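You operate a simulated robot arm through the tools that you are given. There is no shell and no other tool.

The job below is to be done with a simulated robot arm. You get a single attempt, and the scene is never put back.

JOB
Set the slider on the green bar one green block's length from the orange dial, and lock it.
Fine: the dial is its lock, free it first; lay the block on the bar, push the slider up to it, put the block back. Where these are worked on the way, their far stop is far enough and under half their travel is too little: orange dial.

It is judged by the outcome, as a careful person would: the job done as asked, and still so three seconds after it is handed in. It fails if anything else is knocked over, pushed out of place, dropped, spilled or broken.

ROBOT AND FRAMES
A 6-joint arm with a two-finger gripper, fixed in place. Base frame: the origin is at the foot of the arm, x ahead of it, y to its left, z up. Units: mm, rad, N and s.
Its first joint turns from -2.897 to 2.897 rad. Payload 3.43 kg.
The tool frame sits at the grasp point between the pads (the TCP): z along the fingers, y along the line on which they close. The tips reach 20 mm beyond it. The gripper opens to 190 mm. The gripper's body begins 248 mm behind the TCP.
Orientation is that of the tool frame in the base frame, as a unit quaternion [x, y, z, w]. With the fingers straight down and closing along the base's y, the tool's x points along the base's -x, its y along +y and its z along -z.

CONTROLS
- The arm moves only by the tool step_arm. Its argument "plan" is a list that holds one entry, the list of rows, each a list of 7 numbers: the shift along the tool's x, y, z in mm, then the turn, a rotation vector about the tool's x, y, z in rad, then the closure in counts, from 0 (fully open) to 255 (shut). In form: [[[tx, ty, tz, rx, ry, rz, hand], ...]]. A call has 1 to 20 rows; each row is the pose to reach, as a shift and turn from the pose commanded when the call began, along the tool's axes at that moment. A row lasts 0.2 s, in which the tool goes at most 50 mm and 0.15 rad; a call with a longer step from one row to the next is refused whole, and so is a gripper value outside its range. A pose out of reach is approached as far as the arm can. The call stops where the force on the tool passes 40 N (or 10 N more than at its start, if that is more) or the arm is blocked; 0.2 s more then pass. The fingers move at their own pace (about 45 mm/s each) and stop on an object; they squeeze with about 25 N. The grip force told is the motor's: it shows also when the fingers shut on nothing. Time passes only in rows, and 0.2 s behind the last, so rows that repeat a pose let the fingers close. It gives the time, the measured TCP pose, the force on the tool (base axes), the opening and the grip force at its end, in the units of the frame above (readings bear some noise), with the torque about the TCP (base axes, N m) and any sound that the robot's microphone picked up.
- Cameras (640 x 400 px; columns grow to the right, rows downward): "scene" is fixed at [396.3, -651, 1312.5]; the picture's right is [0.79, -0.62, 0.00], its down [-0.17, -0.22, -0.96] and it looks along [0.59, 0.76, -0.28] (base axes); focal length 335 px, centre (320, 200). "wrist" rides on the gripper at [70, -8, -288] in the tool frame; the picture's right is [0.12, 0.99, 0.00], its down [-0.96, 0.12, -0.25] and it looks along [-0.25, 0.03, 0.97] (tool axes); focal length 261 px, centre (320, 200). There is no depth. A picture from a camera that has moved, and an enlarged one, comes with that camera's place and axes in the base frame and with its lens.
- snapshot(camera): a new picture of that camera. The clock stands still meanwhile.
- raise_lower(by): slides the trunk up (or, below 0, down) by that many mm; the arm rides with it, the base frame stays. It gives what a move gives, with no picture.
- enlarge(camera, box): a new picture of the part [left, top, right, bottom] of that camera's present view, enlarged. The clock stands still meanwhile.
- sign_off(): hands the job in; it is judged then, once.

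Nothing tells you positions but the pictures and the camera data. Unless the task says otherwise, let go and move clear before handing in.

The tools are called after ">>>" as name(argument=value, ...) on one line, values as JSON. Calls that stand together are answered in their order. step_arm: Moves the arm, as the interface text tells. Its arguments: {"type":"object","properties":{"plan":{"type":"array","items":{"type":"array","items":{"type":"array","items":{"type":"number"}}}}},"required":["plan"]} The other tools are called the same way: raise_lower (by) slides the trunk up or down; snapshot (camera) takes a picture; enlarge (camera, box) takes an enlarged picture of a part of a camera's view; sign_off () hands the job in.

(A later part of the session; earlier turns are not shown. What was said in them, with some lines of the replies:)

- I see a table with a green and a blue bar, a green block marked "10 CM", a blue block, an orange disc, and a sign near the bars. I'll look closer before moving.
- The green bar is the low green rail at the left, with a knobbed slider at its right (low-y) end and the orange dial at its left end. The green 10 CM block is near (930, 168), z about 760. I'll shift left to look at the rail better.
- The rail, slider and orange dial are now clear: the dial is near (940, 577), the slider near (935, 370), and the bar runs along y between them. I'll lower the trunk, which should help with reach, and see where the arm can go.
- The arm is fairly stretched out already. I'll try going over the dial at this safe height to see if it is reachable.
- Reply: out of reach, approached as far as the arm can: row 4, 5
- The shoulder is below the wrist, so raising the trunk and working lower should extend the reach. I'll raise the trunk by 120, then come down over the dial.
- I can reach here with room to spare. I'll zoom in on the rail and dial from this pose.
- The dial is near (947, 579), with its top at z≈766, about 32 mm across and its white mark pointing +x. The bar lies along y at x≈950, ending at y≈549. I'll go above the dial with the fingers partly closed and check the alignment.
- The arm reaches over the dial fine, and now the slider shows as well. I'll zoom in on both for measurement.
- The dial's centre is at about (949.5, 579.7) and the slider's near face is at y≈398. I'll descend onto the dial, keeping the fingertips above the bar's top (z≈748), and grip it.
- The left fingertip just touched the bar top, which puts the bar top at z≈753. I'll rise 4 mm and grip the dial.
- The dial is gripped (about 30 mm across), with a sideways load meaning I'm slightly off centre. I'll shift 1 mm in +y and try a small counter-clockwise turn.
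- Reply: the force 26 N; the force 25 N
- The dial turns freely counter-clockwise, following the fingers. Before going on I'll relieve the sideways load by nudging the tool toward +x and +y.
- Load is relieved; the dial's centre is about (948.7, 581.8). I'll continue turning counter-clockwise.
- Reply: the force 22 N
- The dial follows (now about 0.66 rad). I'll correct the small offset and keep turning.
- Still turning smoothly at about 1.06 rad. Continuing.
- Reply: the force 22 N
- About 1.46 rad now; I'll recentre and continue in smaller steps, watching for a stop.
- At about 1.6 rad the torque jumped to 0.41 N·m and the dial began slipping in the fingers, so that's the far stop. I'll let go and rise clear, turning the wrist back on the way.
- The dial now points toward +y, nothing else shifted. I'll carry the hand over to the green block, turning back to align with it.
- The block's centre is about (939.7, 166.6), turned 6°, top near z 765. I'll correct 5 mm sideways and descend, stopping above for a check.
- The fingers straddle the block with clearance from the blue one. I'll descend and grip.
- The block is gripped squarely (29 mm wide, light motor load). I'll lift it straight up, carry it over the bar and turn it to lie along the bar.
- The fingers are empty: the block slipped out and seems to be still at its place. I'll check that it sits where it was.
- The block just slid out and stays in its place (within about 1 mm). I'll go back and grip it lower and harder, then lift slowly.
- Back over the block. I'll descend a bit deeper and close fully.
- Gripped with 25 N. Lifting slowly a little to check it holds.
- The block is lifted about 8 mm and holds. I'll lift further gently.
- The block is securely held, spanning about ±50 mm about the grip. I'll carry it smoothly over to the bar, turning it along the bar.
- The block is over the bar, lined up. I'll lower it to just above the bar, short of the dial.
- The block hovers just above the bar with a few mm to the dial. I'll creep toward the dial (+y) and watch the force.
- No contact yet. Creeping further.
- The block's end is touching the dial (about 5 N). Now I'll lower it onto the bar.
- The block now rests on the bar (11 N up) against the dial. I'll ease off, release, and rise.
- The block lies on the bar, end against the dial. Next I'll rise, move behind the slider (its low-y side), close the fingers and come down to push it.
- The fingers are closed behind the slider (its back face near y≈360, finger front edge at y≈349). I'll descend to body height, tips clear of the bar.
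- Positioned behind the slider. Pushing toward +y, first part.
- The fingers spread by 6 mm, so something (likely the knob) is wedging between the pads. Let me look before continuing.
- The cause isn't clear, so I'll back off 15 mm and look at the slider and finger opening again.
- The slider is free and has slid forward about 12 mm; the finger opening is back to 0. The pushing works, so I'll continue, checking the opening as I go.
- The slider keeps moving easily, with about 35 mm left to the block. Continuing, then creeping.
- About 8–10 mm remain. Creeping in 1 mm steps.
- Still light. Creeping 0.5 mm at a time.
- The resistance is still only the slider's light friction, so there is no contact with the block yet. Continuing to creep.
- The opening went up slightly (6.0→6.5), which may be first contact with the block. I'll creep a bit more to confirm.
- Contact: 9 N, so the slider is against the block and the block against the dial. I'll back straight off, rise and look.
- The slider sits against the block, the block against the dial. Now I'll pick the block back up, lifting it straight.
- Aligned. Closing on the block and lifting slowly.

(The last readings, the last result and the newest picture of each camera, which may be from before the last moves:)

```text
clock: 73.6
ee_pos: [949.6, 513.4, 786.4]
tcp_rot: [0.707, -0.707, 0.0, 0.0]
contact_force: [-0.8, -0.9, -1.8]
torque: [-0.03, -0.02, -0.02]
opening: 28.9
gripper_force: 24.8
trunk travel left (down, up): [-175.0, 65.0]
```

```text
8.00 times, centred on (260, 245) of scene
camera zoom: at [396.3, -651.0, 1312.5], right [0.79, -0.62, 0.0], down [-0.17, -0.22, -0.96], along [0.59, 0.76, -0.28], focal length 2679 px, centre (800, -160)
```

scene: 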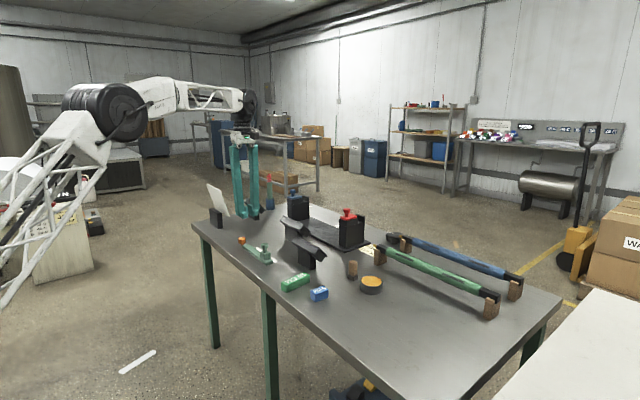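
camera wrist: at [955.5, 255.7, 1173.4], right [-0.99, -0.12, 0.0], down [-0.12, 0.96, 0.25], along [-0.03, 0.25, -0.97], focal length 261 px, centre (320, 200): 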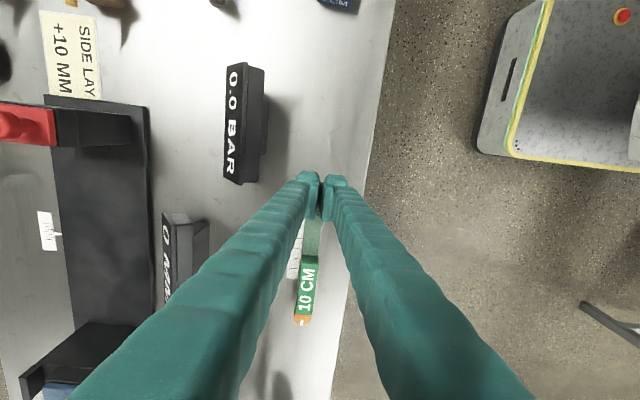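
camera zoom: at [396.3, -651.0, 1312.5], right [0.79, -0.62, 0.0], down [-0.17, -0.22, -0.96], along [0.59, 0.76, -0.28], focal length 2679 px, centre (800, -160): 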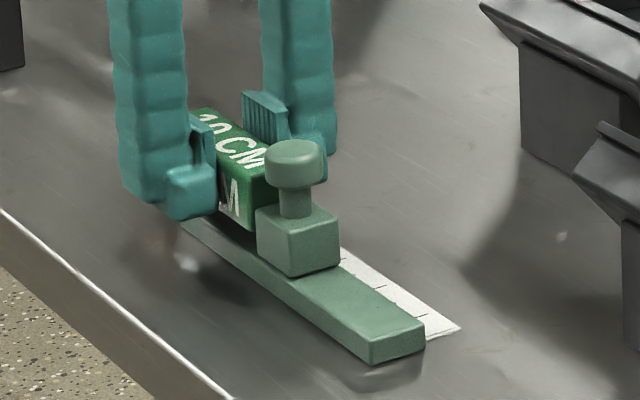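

The block is up and the slider stayed put. Lifting the rest of the way.

>>> step_arm(plan=[[[0, 0, -3, 0, 0, 0, 255], [0, 0, -9, 0, 0, 0, 255], [0, 0, -18, 0, 0, 0, 255], [0, 0, -30, 0, 0, 0, 255], [0, 0, -43, 0, 0, 0, 255], [0, 0, -56, 0, 0, 0, 255], [0, 0, -69, 0, 0, 0, 255], [0, 0, -80, 0, 0, 0, 255], [0, 0, -89, 0, 0, 0, 255], [0, 0, -95, 0, 0, 0, 255], [0, 0, -98, 0, 0, 0, 255]]])

>>> step_arm(plan=[[[2.5, 0.1, 0, 0, 0, 0.0107, 255], [9.7, 0.3, 0, 0, 0, 0.0412, 255], [21.1, 0.6, 0, 0, 0, 0.0893, 255], [36.1, 1, 0, 0, 0, 0.1529, 255], [54.3, 1.5, 0, 0, 0, 0.2297, 255], [75, 2.1, 0, 0, 0, 0.3175, 255], [97.9, 2.8, 0, 0, 0, 0.4142, 255], [122.3, 3.4, 0, 0, 0, 0.5174, 255], [147.7, 4.2, 0, 0, 0, 0.6251, 255], [173.7, 4.9, 0, 0, 0, 0.735, 255], [199.7, 5.6, 0, 0, 0, 0.8449, 255], [225.1, 6.4, 0, 0, 0, 0.9526, 255], [249.5, 7, 0, 0, 0, 1.0558, 255], [272.4, 7.7, 0, 0, 0, 1.1525, 255], [293.1, 8.3, 0, 0, 0, 1.2403, 255], [311.3, 8.8, 0, 0, 0, 1.3171, 255], [326.3, 9.2, 0, 0, 0, 1.3807, 255], [337.7, 9.5, 0, 0, 0, 1.4288, 255], [344.9, 9.7, 0, 0, 0, 1.4593, 255], [347.4, 9.8, 0, 0, 0, 1.47, 255]]])

>>> enlarge(camera="wrist", box=[200, 110, 440, 260])

>>> enlarge(camera="scene", box=[220, 200, 348, 280])

```text
clock: 76.0
ee_pos: [948.2, 513.1, 884.7]
tcp_rot: [0.707, -0.707, 0.0, 0.0]
contact_force: [0.2, 0.4, -1.5]
torque: [0.0, 0.03, -0.02]
opening: 28.9
gripper_force: 25.1
trunk travel left (down, up): [-175.0, 65.0]
```

```text
clock: 80.2
ee_pos: [939.6, 164.7, 884.3]
tcp_rot: [-0.05, 0.999, 0.0, 0.0]
contact_force: [0.8, 0.8, -0.3]
torque: [-0.04, 0.02, -0.04]
opening: 28.8
gripper_force: 25.0
trunk travel left (down, up): [-175.0, 65.0]
```

```text
2.67 times, centred on (320, 185) of wrist
camera zoom: at [868.7, 148.3, 1172.7], right [-0.22, 0.98, 0.0], down [0.95, 0.21, 0.25], along [0.24, 0.05, -0.97], focal length 695 px, centre (320, 240)
```

zoom: 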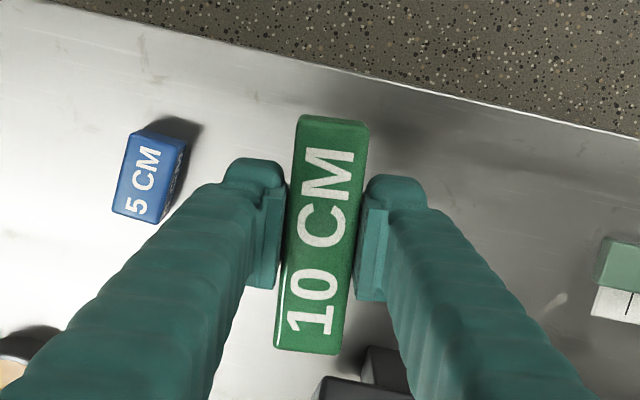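

```text
5.00 times, centred on (284, 240) of scene
camera zoom: at [396.3, -651.0, 1312.5], right [0.79, -0.62, 0.0], down [-0.17, -0.22, -0.96], along [0.59, 0.76, -0.28], focal length 1674 px, centre (500, 0)
```

zoom: 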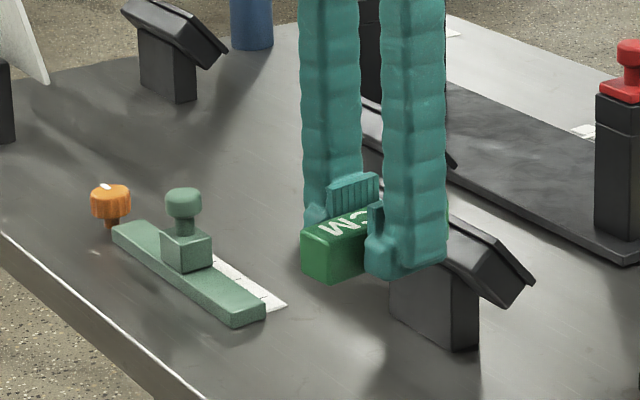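

The block is back above its original spot. Lowering it gently.

>>> step_arm(plan=[[[0, 1.2, 4, 0, 0, 0, 255], [0, 1.2, 14, 0, 0, 0, 255], [0, 1.2, 28, 0, 0, 0, 255], [0, 1.2, 44, 0, 0, 0, 255], [0, 1.2, 60, 0, 0, 0, 255], [0, 1.2, 76, 0, 0, 0, 255], [0, 1.2, 91, 0, 0, 0, 255], [0, 1.2, 103, 0, 0, 0, 255], [0, 1.2, 112, 0, 0, 0, 255], [0, 1.2, 117, 0, 0, 0, 255], [0, 1.2, 119, 0, 0, 0, 255], [0, 1.2, 119, 0, 0, 0, 255]]])

>>> enlarge(camera="scene", box=[260, 250, 340, 300])

```text
clock: 82.8
ee_pos: [939.3, 165.7, 766.4]
tcp_rot: [-0.051, 0.999, 0.0, 0.0]
contact_force: [-0.4, 0.0, -1.2]
torque: [0.02, -0.02, 0.03]
opening: 28.9
gripper_force: 24.8
trunk travel left (down, up): [-175.0, 65.0]
```

```text
8.00 times, centred on (300, 275) of scene
camera zoom: at [396.3, -651.0, 1312.5], right [0.79, -0.62, 0.0], down [-0.17, -0.22, -0.96], along [0.59, 0.76, -0.28], focal length 2679 px, centre (480, -400)
```

zoom: 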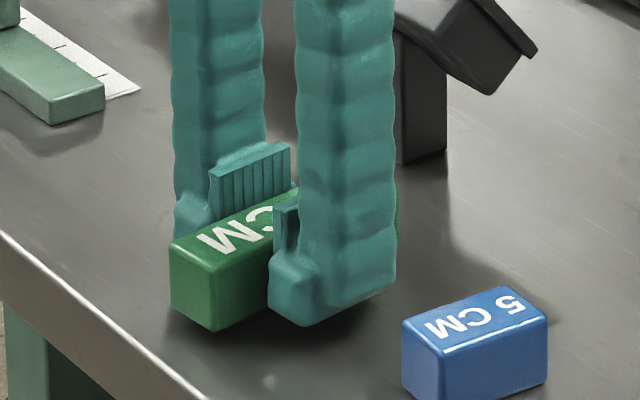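

About 4–5 mm above the table. Creeping down until contact.

>>> step_arm(plan=[[[0, 0, 1, 0, 0, 0, 255], [0, 0, 2, 0, 0, 0, 255], [0, 0, 3, 0, 0, 0, 255], [0, 0, 3.5, 0, 0, 0, 255], [0, 0, 3.5, 0, 0, 0, 255]]])

```text
clock: 84.0
ee_pos: [938.7, 165.4, 762.9]
tcp_rot: [-0.051, 0.999, 0.0, -0.001]
contact_force: [-0.4, 0.9, -1.1]
torque: [-0.02, 0.01, 0.01]
opening: 28.9
gripper_force: 24.5
trunk travel left (down, up): [-175.0, 65.0]
```

>>> step_arm(plan=[[[0, 0, 0.5, 0, 0, 0, 255], [0, 0, 1, 0, 0, 0, 255], [0, 0, 1.5, 0, 0, 0, 255], [0, 0, 1.5, 0, 0, 0, 255]]])

>>> enlarge(camera="scene", box=[260, 250, 340, 300])

```text
clock: 85.0
ee_pos: [938.6, 166.9, 760.8]
tcp_rot: [-0.051, 0.999, 0.001, 0.0]
contact_force: [1.4, -1.5, -0.2]
torque: [0.04, 0.02, 0.0]
opening: 28.8
gripper_force: 24.7
trunk travel left (down, up): [-175.0, 65.0]
```

```text
8.00 times, centred on (300, 275) of scene
camera zoom: at [396.3, -651.0, 1312.5], right [0.79, -0.62, 0.0], down [-0.17, -0.22, -0.96], along [0.59, 0.76, -0.28], focal length 2679 px, centre (480, -400)
```

zoom: 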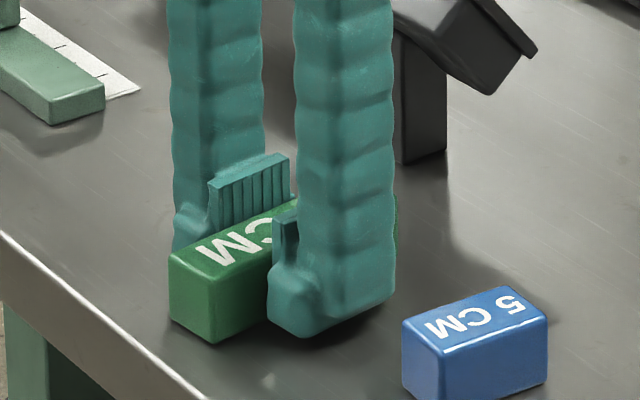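

Practically on the table. One more half millimetre or so, then release if contact shows.

>>> step_arm(plan=[[[0, 0, 0.5, 0, 0, 0, 255], [0, 0, 0.8, 0, 0, 0, 255], [0, 0, 0.8, 0, 0, 0, 255]]])

```text
clock: 85.8
ee_pos: [938.4, 165.2, 761.9]
tcp_rot: [-0.049, 0.999, 0.0, 0.0]
contact_force: [0.7, 0.5, 6.3]
torque: [0.02, 0.17, -0.05]
opening: 28.8
gripper_force: 25.5
trunk travel left (down, up): [-175.0, 65.0]
```

The block touches down (6 N). I'll ease off, open, and rise.

>>> step_arm(plan=[[[0, 0, -0.5, 0, 0, 0, 255], [0, 0, -0.5, 0, 0, 0, 225], [0, 0, -0.5, 0, 0, 0, 205], [0, 0, -0.5, 0, 0, 0, 190], [0, 0, -0.5, 0, 0, 0, 170], [0, 0, -0.5, 0, 0, 0, 170], [0, 0, -15, 0, 0, 0, 170], [0, 0, -45, 0, 0, 0, 170], [0, 0, -90, 0, 0, 0, 170], [0, 0, -130, 0, 0, 0, 170], [0, 0, -130, 0, 0, 0, 170]]])

>>> enlarge(camera="scene", box=[260, 250, 340, 300])

>>> enlarge(camera="scene", box=[220, 220, 300, 270])

```text
clock: 88.2
ee_pos: [938.4, 166.6, 891.4]
tcp_rot: [-0.05, 0.999, 0.0, 0.0]
contact_force: [-0.7, -0.3, 0.1]
torque: [-0.02, -0.04, 0.0]
opening: 63.1
gripper_force: 0.1
trunk travel left (down, up): [-175.0, 65.0]
```

```text
8.00 times, centred on (300, 275) of scene
camera zoom: at [396.3, -651.0, 1312.5], right [0.79, -0.62, 0.0], down [-0.17, -0.22, -0.96], along [0.59, 0.76, -0.28], focal length 2679 px, centre (480, -400)
```

zoom: 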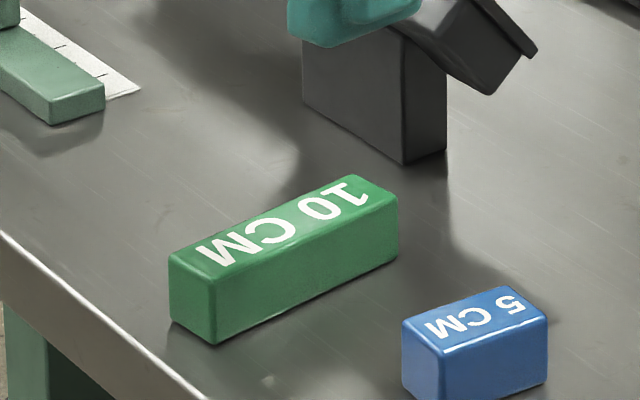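

```text
8.00 times, centred on (260, 245) of scene
camera zoom: at [396.3, -651.0, 1312.5], right [0.79, -0.62, 0.0], down [-0.17, -0.22, -0.96], along [0.59, 0.76, -0.28], focal length 2679 px, centre (800, -160)
```

zoom: 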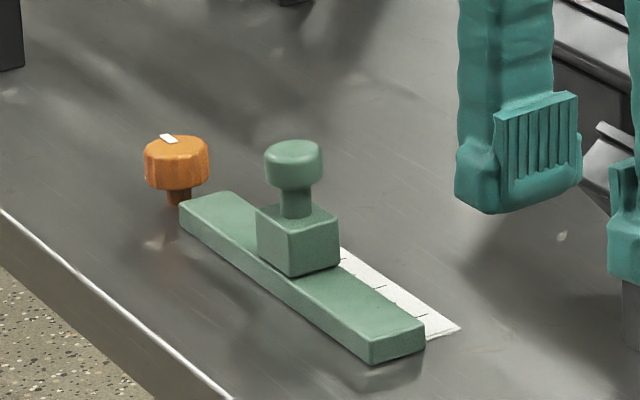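

The block is back in its place and the slider stands where it was set. Now to lock: I'll go back to the dial, at the yaw matching its freed position.

>>> step_arm(plan=[[[-0.4, 3, 0, 0, 0, -0.0107, 170], [-1.5, 11.5, 0, 0, 0, -0.0412, 170], [-3.2, 25, 0, 0, 0, -0.0893, 170], [-5.4, 42.8, 0, 0, 0, -0.1529, 170], [-8.1, 64.2, 0, 0, 0, -0.2297, 170], [-11.3, 88.8, 0, 0, 0, -0.3175, 170], [-14.7, 115.8, 0, 0, 0, -0.4142, 170], [-18.3, 144.7, 0, 0, 0, -0.5174, 170], [-22.2, 174.8, 0, 0, 0, -0.6251, 170], [-26.1, 205.6, 0, 0, 0, -0.735, 170], [-29.9, 236.3, 0, 0, 0, -0.8449, 170], [-33.8, 266.4, 0, 0, 0, -0.9526, 170], [-37.4, 295.3, 0, 0, 0, -1.0558, 170], [-40.8, 322.3, 0, 0, 0, -1.1525, 170], [-44, 346.9, 0, 0, 0, -1.2403, 170], [-46.7, 368.3, 0, 0, 0, -1.3171, 170], [-48.9, 386.1, 0, 0, 0, -1.3807, 170], [-50.6, 399.6, 0, 0, 0, -1.4288, 170], [-51.7, 408.1, 0, 0, 0, -1.4593, 170], [-52.1, 411.1, 0, 0, 0, -1.47, 170]]])

>>> step_arm(plan=[[[0, 0, 20, 0, 0, 0, 170], [0, 0, 45, 0, 0, 0, 170], [0, 0, 60, 0, 0, 0, 170], [0, 0, 60, 0, 0, 0, 170]]])

>>> enlarge(camera="wrist", box=[240, 130, 400, 230])

```text
clock: 92.4
ee_pos: [948.2, 581.7, 890.4]
tcp_rot: [0.707, -0.707, 0.0, 0.0]
contact_force: [-0.1, 0.5, -0.2]
torque: [0.03, 0.03, -0.02]
opening: 63.3
gripper_force: 0.0
trunk travel left (down, up): [-175.0, 65.0]
```

```text
clock: 93.4
ee_pos: [949.3, 581.4, 829.8]
tcp_rot: [-0.707, 0.707, 0.0, 0.0]
contact_force: [-0.2, 0.3, 0.0]
torque: [-0.01, 0.0, 0.0]
opening: 63.2
gripper_force: 0.1
trunk travel left (down, up): [-175.0, 65.0]
```

```text
4.00 times, centred on (320, 180) of wrist
camera zoom: at [956.1, 509.9, 1117.5], right [-0.99, -0.12, 0.0], down [-0.12, 0.96, 0.25], along [-0.03, 0.25, -0.97], focal length 1043 px, centre (320, 280)
```

zoom: 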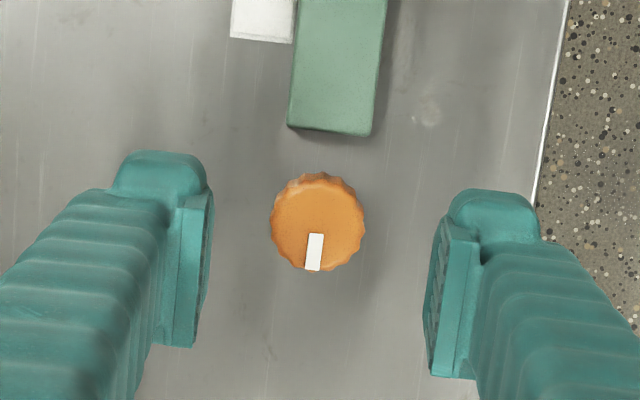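

The dial is centred between the fingers. Descending to the same grip height as before and closing.

>>> step_arm(plan=[[[1, 0, 25, 0, 0, 0, 170], [1, 0, 45, 0, 0, 0, 170], [1, 0, 53.5, 0, 0, 0, 170], [1, 0, 53.5, 0, 0, 0, 190], [1, 0, 53.5, 0, 0, 0, 215], [1, 0, 53.5, 0, 0, 0, 240], [1, 0, 53.5, 0, 0, 0, 240], [1, 0, 53.5, 0, 0, 0, 240]]])

>>> enlarge(camera="wrist", box=[240, 150, 400, 250])

```text
clock: 95.2
ee_pos: [950.5, 579.6, 775.3]
tcp_rot: [0.707, -0.707, 0.0, -0.001]
contact_force: [12.9, 4.9, -0.4]
torque: [0.13, -0.11, -0.02]
opening: 30.0
gripper_force: 45.2
trunk travel left (down, up): [-175.0, 65.0]
```

```text
4.00 times, centred on (320, 200) of wrist
camera zoom: at [956.9, 508.4, 1064.2], right [-0.99, -0.12, 0.0], down [-0.12, 0.96, 0.25], along [-0.03, 0.25, -0.97], focal length 1043 px, centre (320, 200)
```

zoom: 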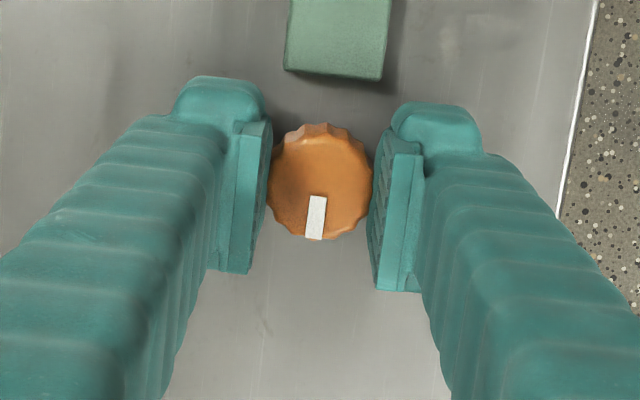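

Gripped. Nudging to relieve the load and turning clockwise to lock.

>>> step_arm(plan=[[[0, -0.8, 0, 0, 0, 0, 240], [0, -0.8, 0, 0, 0, 0.1, 240], [0, -0.8, 0, 0, 0, 0.2, 240], [0, -0.8, 0, 0, 0, 0.3, 240], [0, -0.8, 0, 0, 0, 0.4, 240]]])

>>> enlarge(camera="wrist", box=[240, 150, 400, 250])

```text
clock: 96.4
ee_pos: [949.2, 579.6, 775.7]
tcp_rot: [-0.552, 0.834, 0.0, 0.0]
contact_force: [0.3, -0.7, 2.2]
torque: [0.0, -0.03, -0.01]
opening: 30.0
gripper_force: 44.8
trunk travel left (down, up): [-175.0, 65.0]
```

```text
4.00 times, centred on (320, 200) of wrist
camera zoom: at [928.9, 510.8, 1064.2], right [-0.96, 0.28, 0.0], down [0.27, 0.93, 0.25], along [0.07, 0.24, -0.97], focal length 1043 px, centre (320, 200)
```

zoom: 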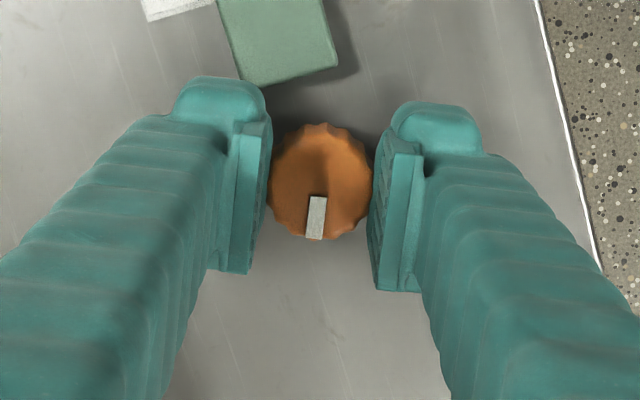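

The dial follows with hardly any side load. Continuing clockwise.

>>> step_arm(plan=[[[0, 0, 0, 0, 0, 0.1, 240], [0, 0, 0, 0, 0, 0.2, 240], [0, 0, 0, 0, 0, 0.3, 240], [0, 0, 0, 0, 0, 0.4, 240], [0, 0, 0, 0, 0, 0.5, 240]]])

```text
clock: 97.6
ee_pos: [949.1, 579.0, 777.1]
tcp_rot: [-0.328, 0.945, -0.001, -0.001]
contact_force: [-7.5, -3.5, -2.2]
torque: [-0.02, 0.03, -0.03]
opening: 30.0
gripper_force: 44.9
trunk travel left (down, up): [-175.0, 65.0]
```

>>> step_arm(plan=[[[0.4, 0.1, 0, 0, 0, 0.1, 240], [0.4, 0.1, 0, 0, 0, 0.2, 240], [0.4, 0.1, 0, 0, 0, 0.3, 240], [0.4, 0.1, 0, 0, 0, 0.4, 240], [0.4, 0.1, 0, 0, 0, 0.5, 240]]])

>>> enlarge(camera="wrist", box=[240, 150, 400, 250])

```text
clock: 98.8
ee_pos: [949.5, 579.6, 777.8]
tcp_rot: [-0.085, 0.996, 0.001, 0.0]
contact_force: [-4.8, 2.8, -5.4]
torque: [0.05, -0.03, 0.0]
opening: 29.9
gripper_force: 45.1
trunk travel left (down, up): [-175.0, 65.0]
```

```text
4.00 times, centred on (320, 200) of wrist
camera zoom: at [880.3, 559.0, 1064.3], right [-0.29, 0.96, 0.0], down [0.93, 0.28, 0.25], along [0.24, 0.07, -0.97], focal length 1043 px, centre (320, 200)
```

zoom: 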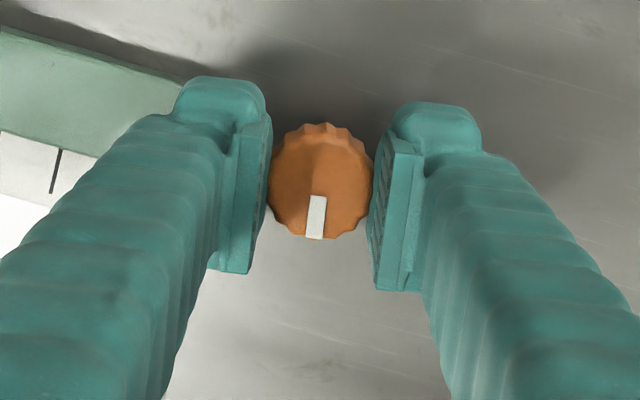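

Now within about 0.17 rad of the original locked position. Turning on to the stop.

>>> step_arm(plan=[[[0, 0, 0, 0, 0, 0.08, 240], [0, 0, 0, 0, 0, 0.16, 240], [0, 0, 0, 0, 0, 0.24, 240], [0, 0, 0, 0, 0, 0.3, 240], [0, 0, 0, 0, 0, 0.3, 240]]])

>>> enlarge(camera="wrist", box=[240, 150, 400, 250])

```text
clock: 100.0
ee_pos: [949.5, 581.1, 777.4]
tcp_rot: [0.064, 0.998, 0.0, -0.001]
contact_force: [0.7, 7.3, -1.6]
torque: [0.03, -0.03, 0.34]
opening: 29.7
gripper_force: 44.6
trunk travel left (down, up): [-175.0, 65.0]
```

```text
4.00 times, centred on (320, 200) of wrist
camera zoom: at [877.4, 580.0, 1064.6], right [0.01, 1.0, 0.0], down [0.97, -0.01, 0.25], along [0.25, 0.0, -0.97], focal length 1043 px, centre (320, 200)
```

zoom: 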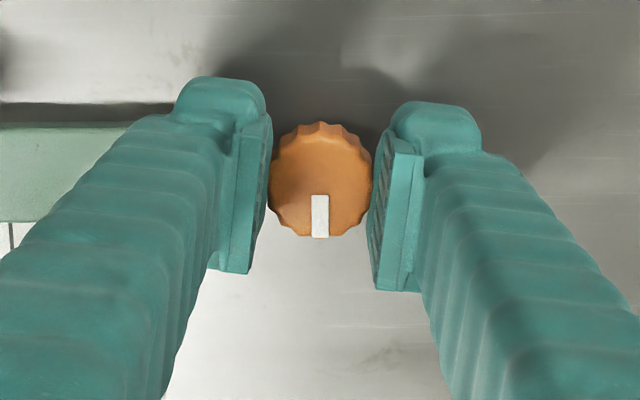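

The stop is reached (0.34 N·m, dial slipping in the fingers, mark pointing +x as at the start). I'll release and rise clear.

>>> step_arm(plan=[[[0, 0, 0, 0, 0, 0, 225], [0, 0, 0, 0, 0, 0, 200], [0, 0, 0, 0, 0, 0, 170], [0, 0, 0, 0, 0, 0, 170], [0, 0, -15, 0, 0, 0, 170], [0, 0, -50, 0, 0, 0, 170], [0, 0, -90, 0, 0, 0, 170], [0, 0, -130, 0, 0, 0, 170], [0, 0, -130, 0, 0, 0, 170]]])

>>> enlarge(camera="wrist", box=[160, 120, 400, 270])

>>> enlarge(camera="scene", box=[220, 220, 300, 270])

```text
clock: 102.0
ee_pos: [951.1, 578.3, 908.4]
tcp_rot: [0.065, 0.998, 0.0, -0.001]
contact_force: [-0.4, 0.1, 0.3]
torque: [-0.01, -0.02, -0.03]
opening: 63.3
gripper_force: 0.2
trunk travel left (down, up): [-175.0, 65.0]
```

```text
2.67 times, centred on (280, 195) of wrist
camera zoom: at [878.0, 578.9, 1195.7], right [0.01, 1.0, 0.0], down [0.97, -0.01, 0.25], along [0.25, 0.0, -0.97], focal length 695 px, centre (427, 213)
```

zoom: 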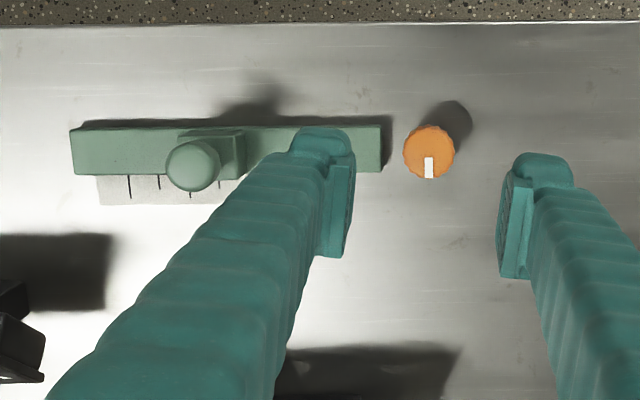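

```text
8.00 times, centred on (260, 245) of scene
camera zoom: at [396.3, -651.0, 1312.5], right [0.79, -0.62, 0.0], down [-0.17, -0.22, -0.96], along [0.59, 0.76, -0.28], focal length 2679 px, centre (800, -160)
```

zoom: 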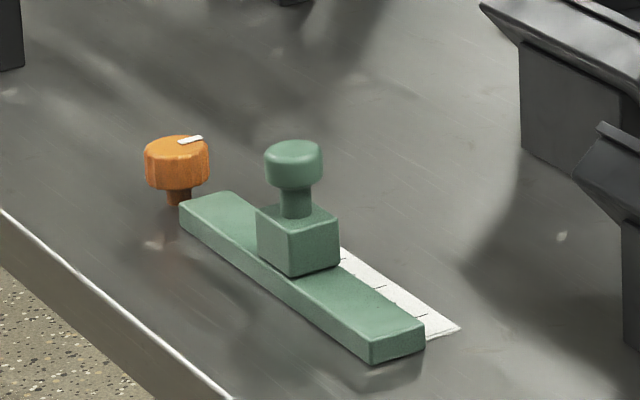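

The dial is locked with its mark as at the start, and the slider shows a gap of about 100 mm. One last look at the whole scene, moving further clear first.

>>> step_arm(plan=[[[30, 0, -30, 0, 0, 0, 170], [70, 0, -60, 0, 0, 0, 170], [110, 0, -80, 0, 0, 0, 170], [110, 0, -80, 0, 0, 0, 170]]])

>>> snapshot(camera="scene")

>>> snapshot(camera="wrist")

```text
clock: 103.0
ee_pos: [840.7, 592.3, 988.1]
tcp_rot: [0.064, 0.998, 0.0, 0.001]
contact_force: [-0.4, 0.5, 0.9]
torque: [0.0, -0.06, 0.0]
opening: 63.2
gripper_force: 0.0
trunk travel left (down, up): [-175.0, 65.0]
```

```text
taken
```

scene: 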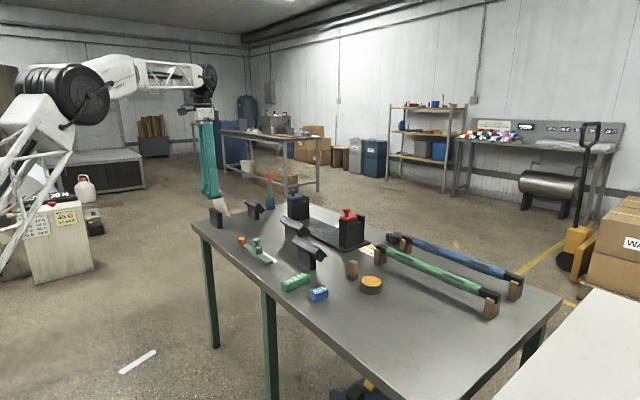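

```text
taken
camera wrist: at [768.7, 592.7, 1275.5], right [0.01, 1.0, 0.0], down [0.97, -0.01, 0.25], along [0.25, 0.0, -0.97], focal length 261 px, centre (320, 200)
```

wrist: 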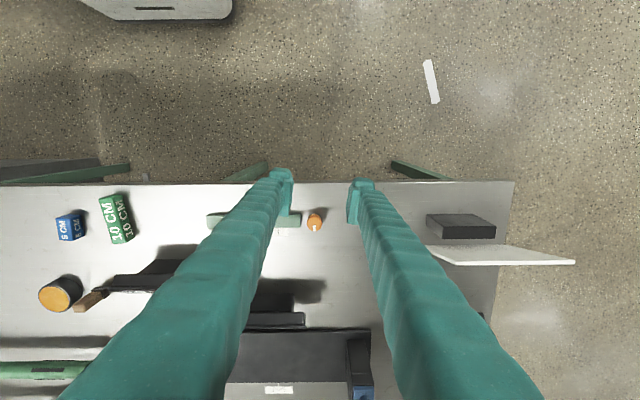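

Everything stands as it did at the start: the slider is one block's length from the orange dial, the dial is locked, the green block is back in its place, and the arm is clear. I'm handing the job in.

>>> sign_off()

```text
The job is handed in.
```

The slider on the green bar now sits one green block's length from the orange dial, and the dial is locked again. I've handed the job in, but no verdict came back.

- **Setting the gap:** I turned the dial to its far stop to free the slider and laid the block on the bar against the dial. I then pushed the slider up until it met the block, at about 9 N. In the last pictures the gap measures roughly 100 mm.
- **Locking:** I turned the dial back to its other stop, so its white mark points the way it did at the start. I saw no movement of the slider while locking, but I did not push on it afterwards to test the lock.
- **Block:** It is back where it was, to within about 1 mm. My first grip on it slipped before it left the table, and it shifted less than a millimetre.
- **Everything else:** In the final pictures nothing else appears knocked over or moved, and the arm is clear of the table.
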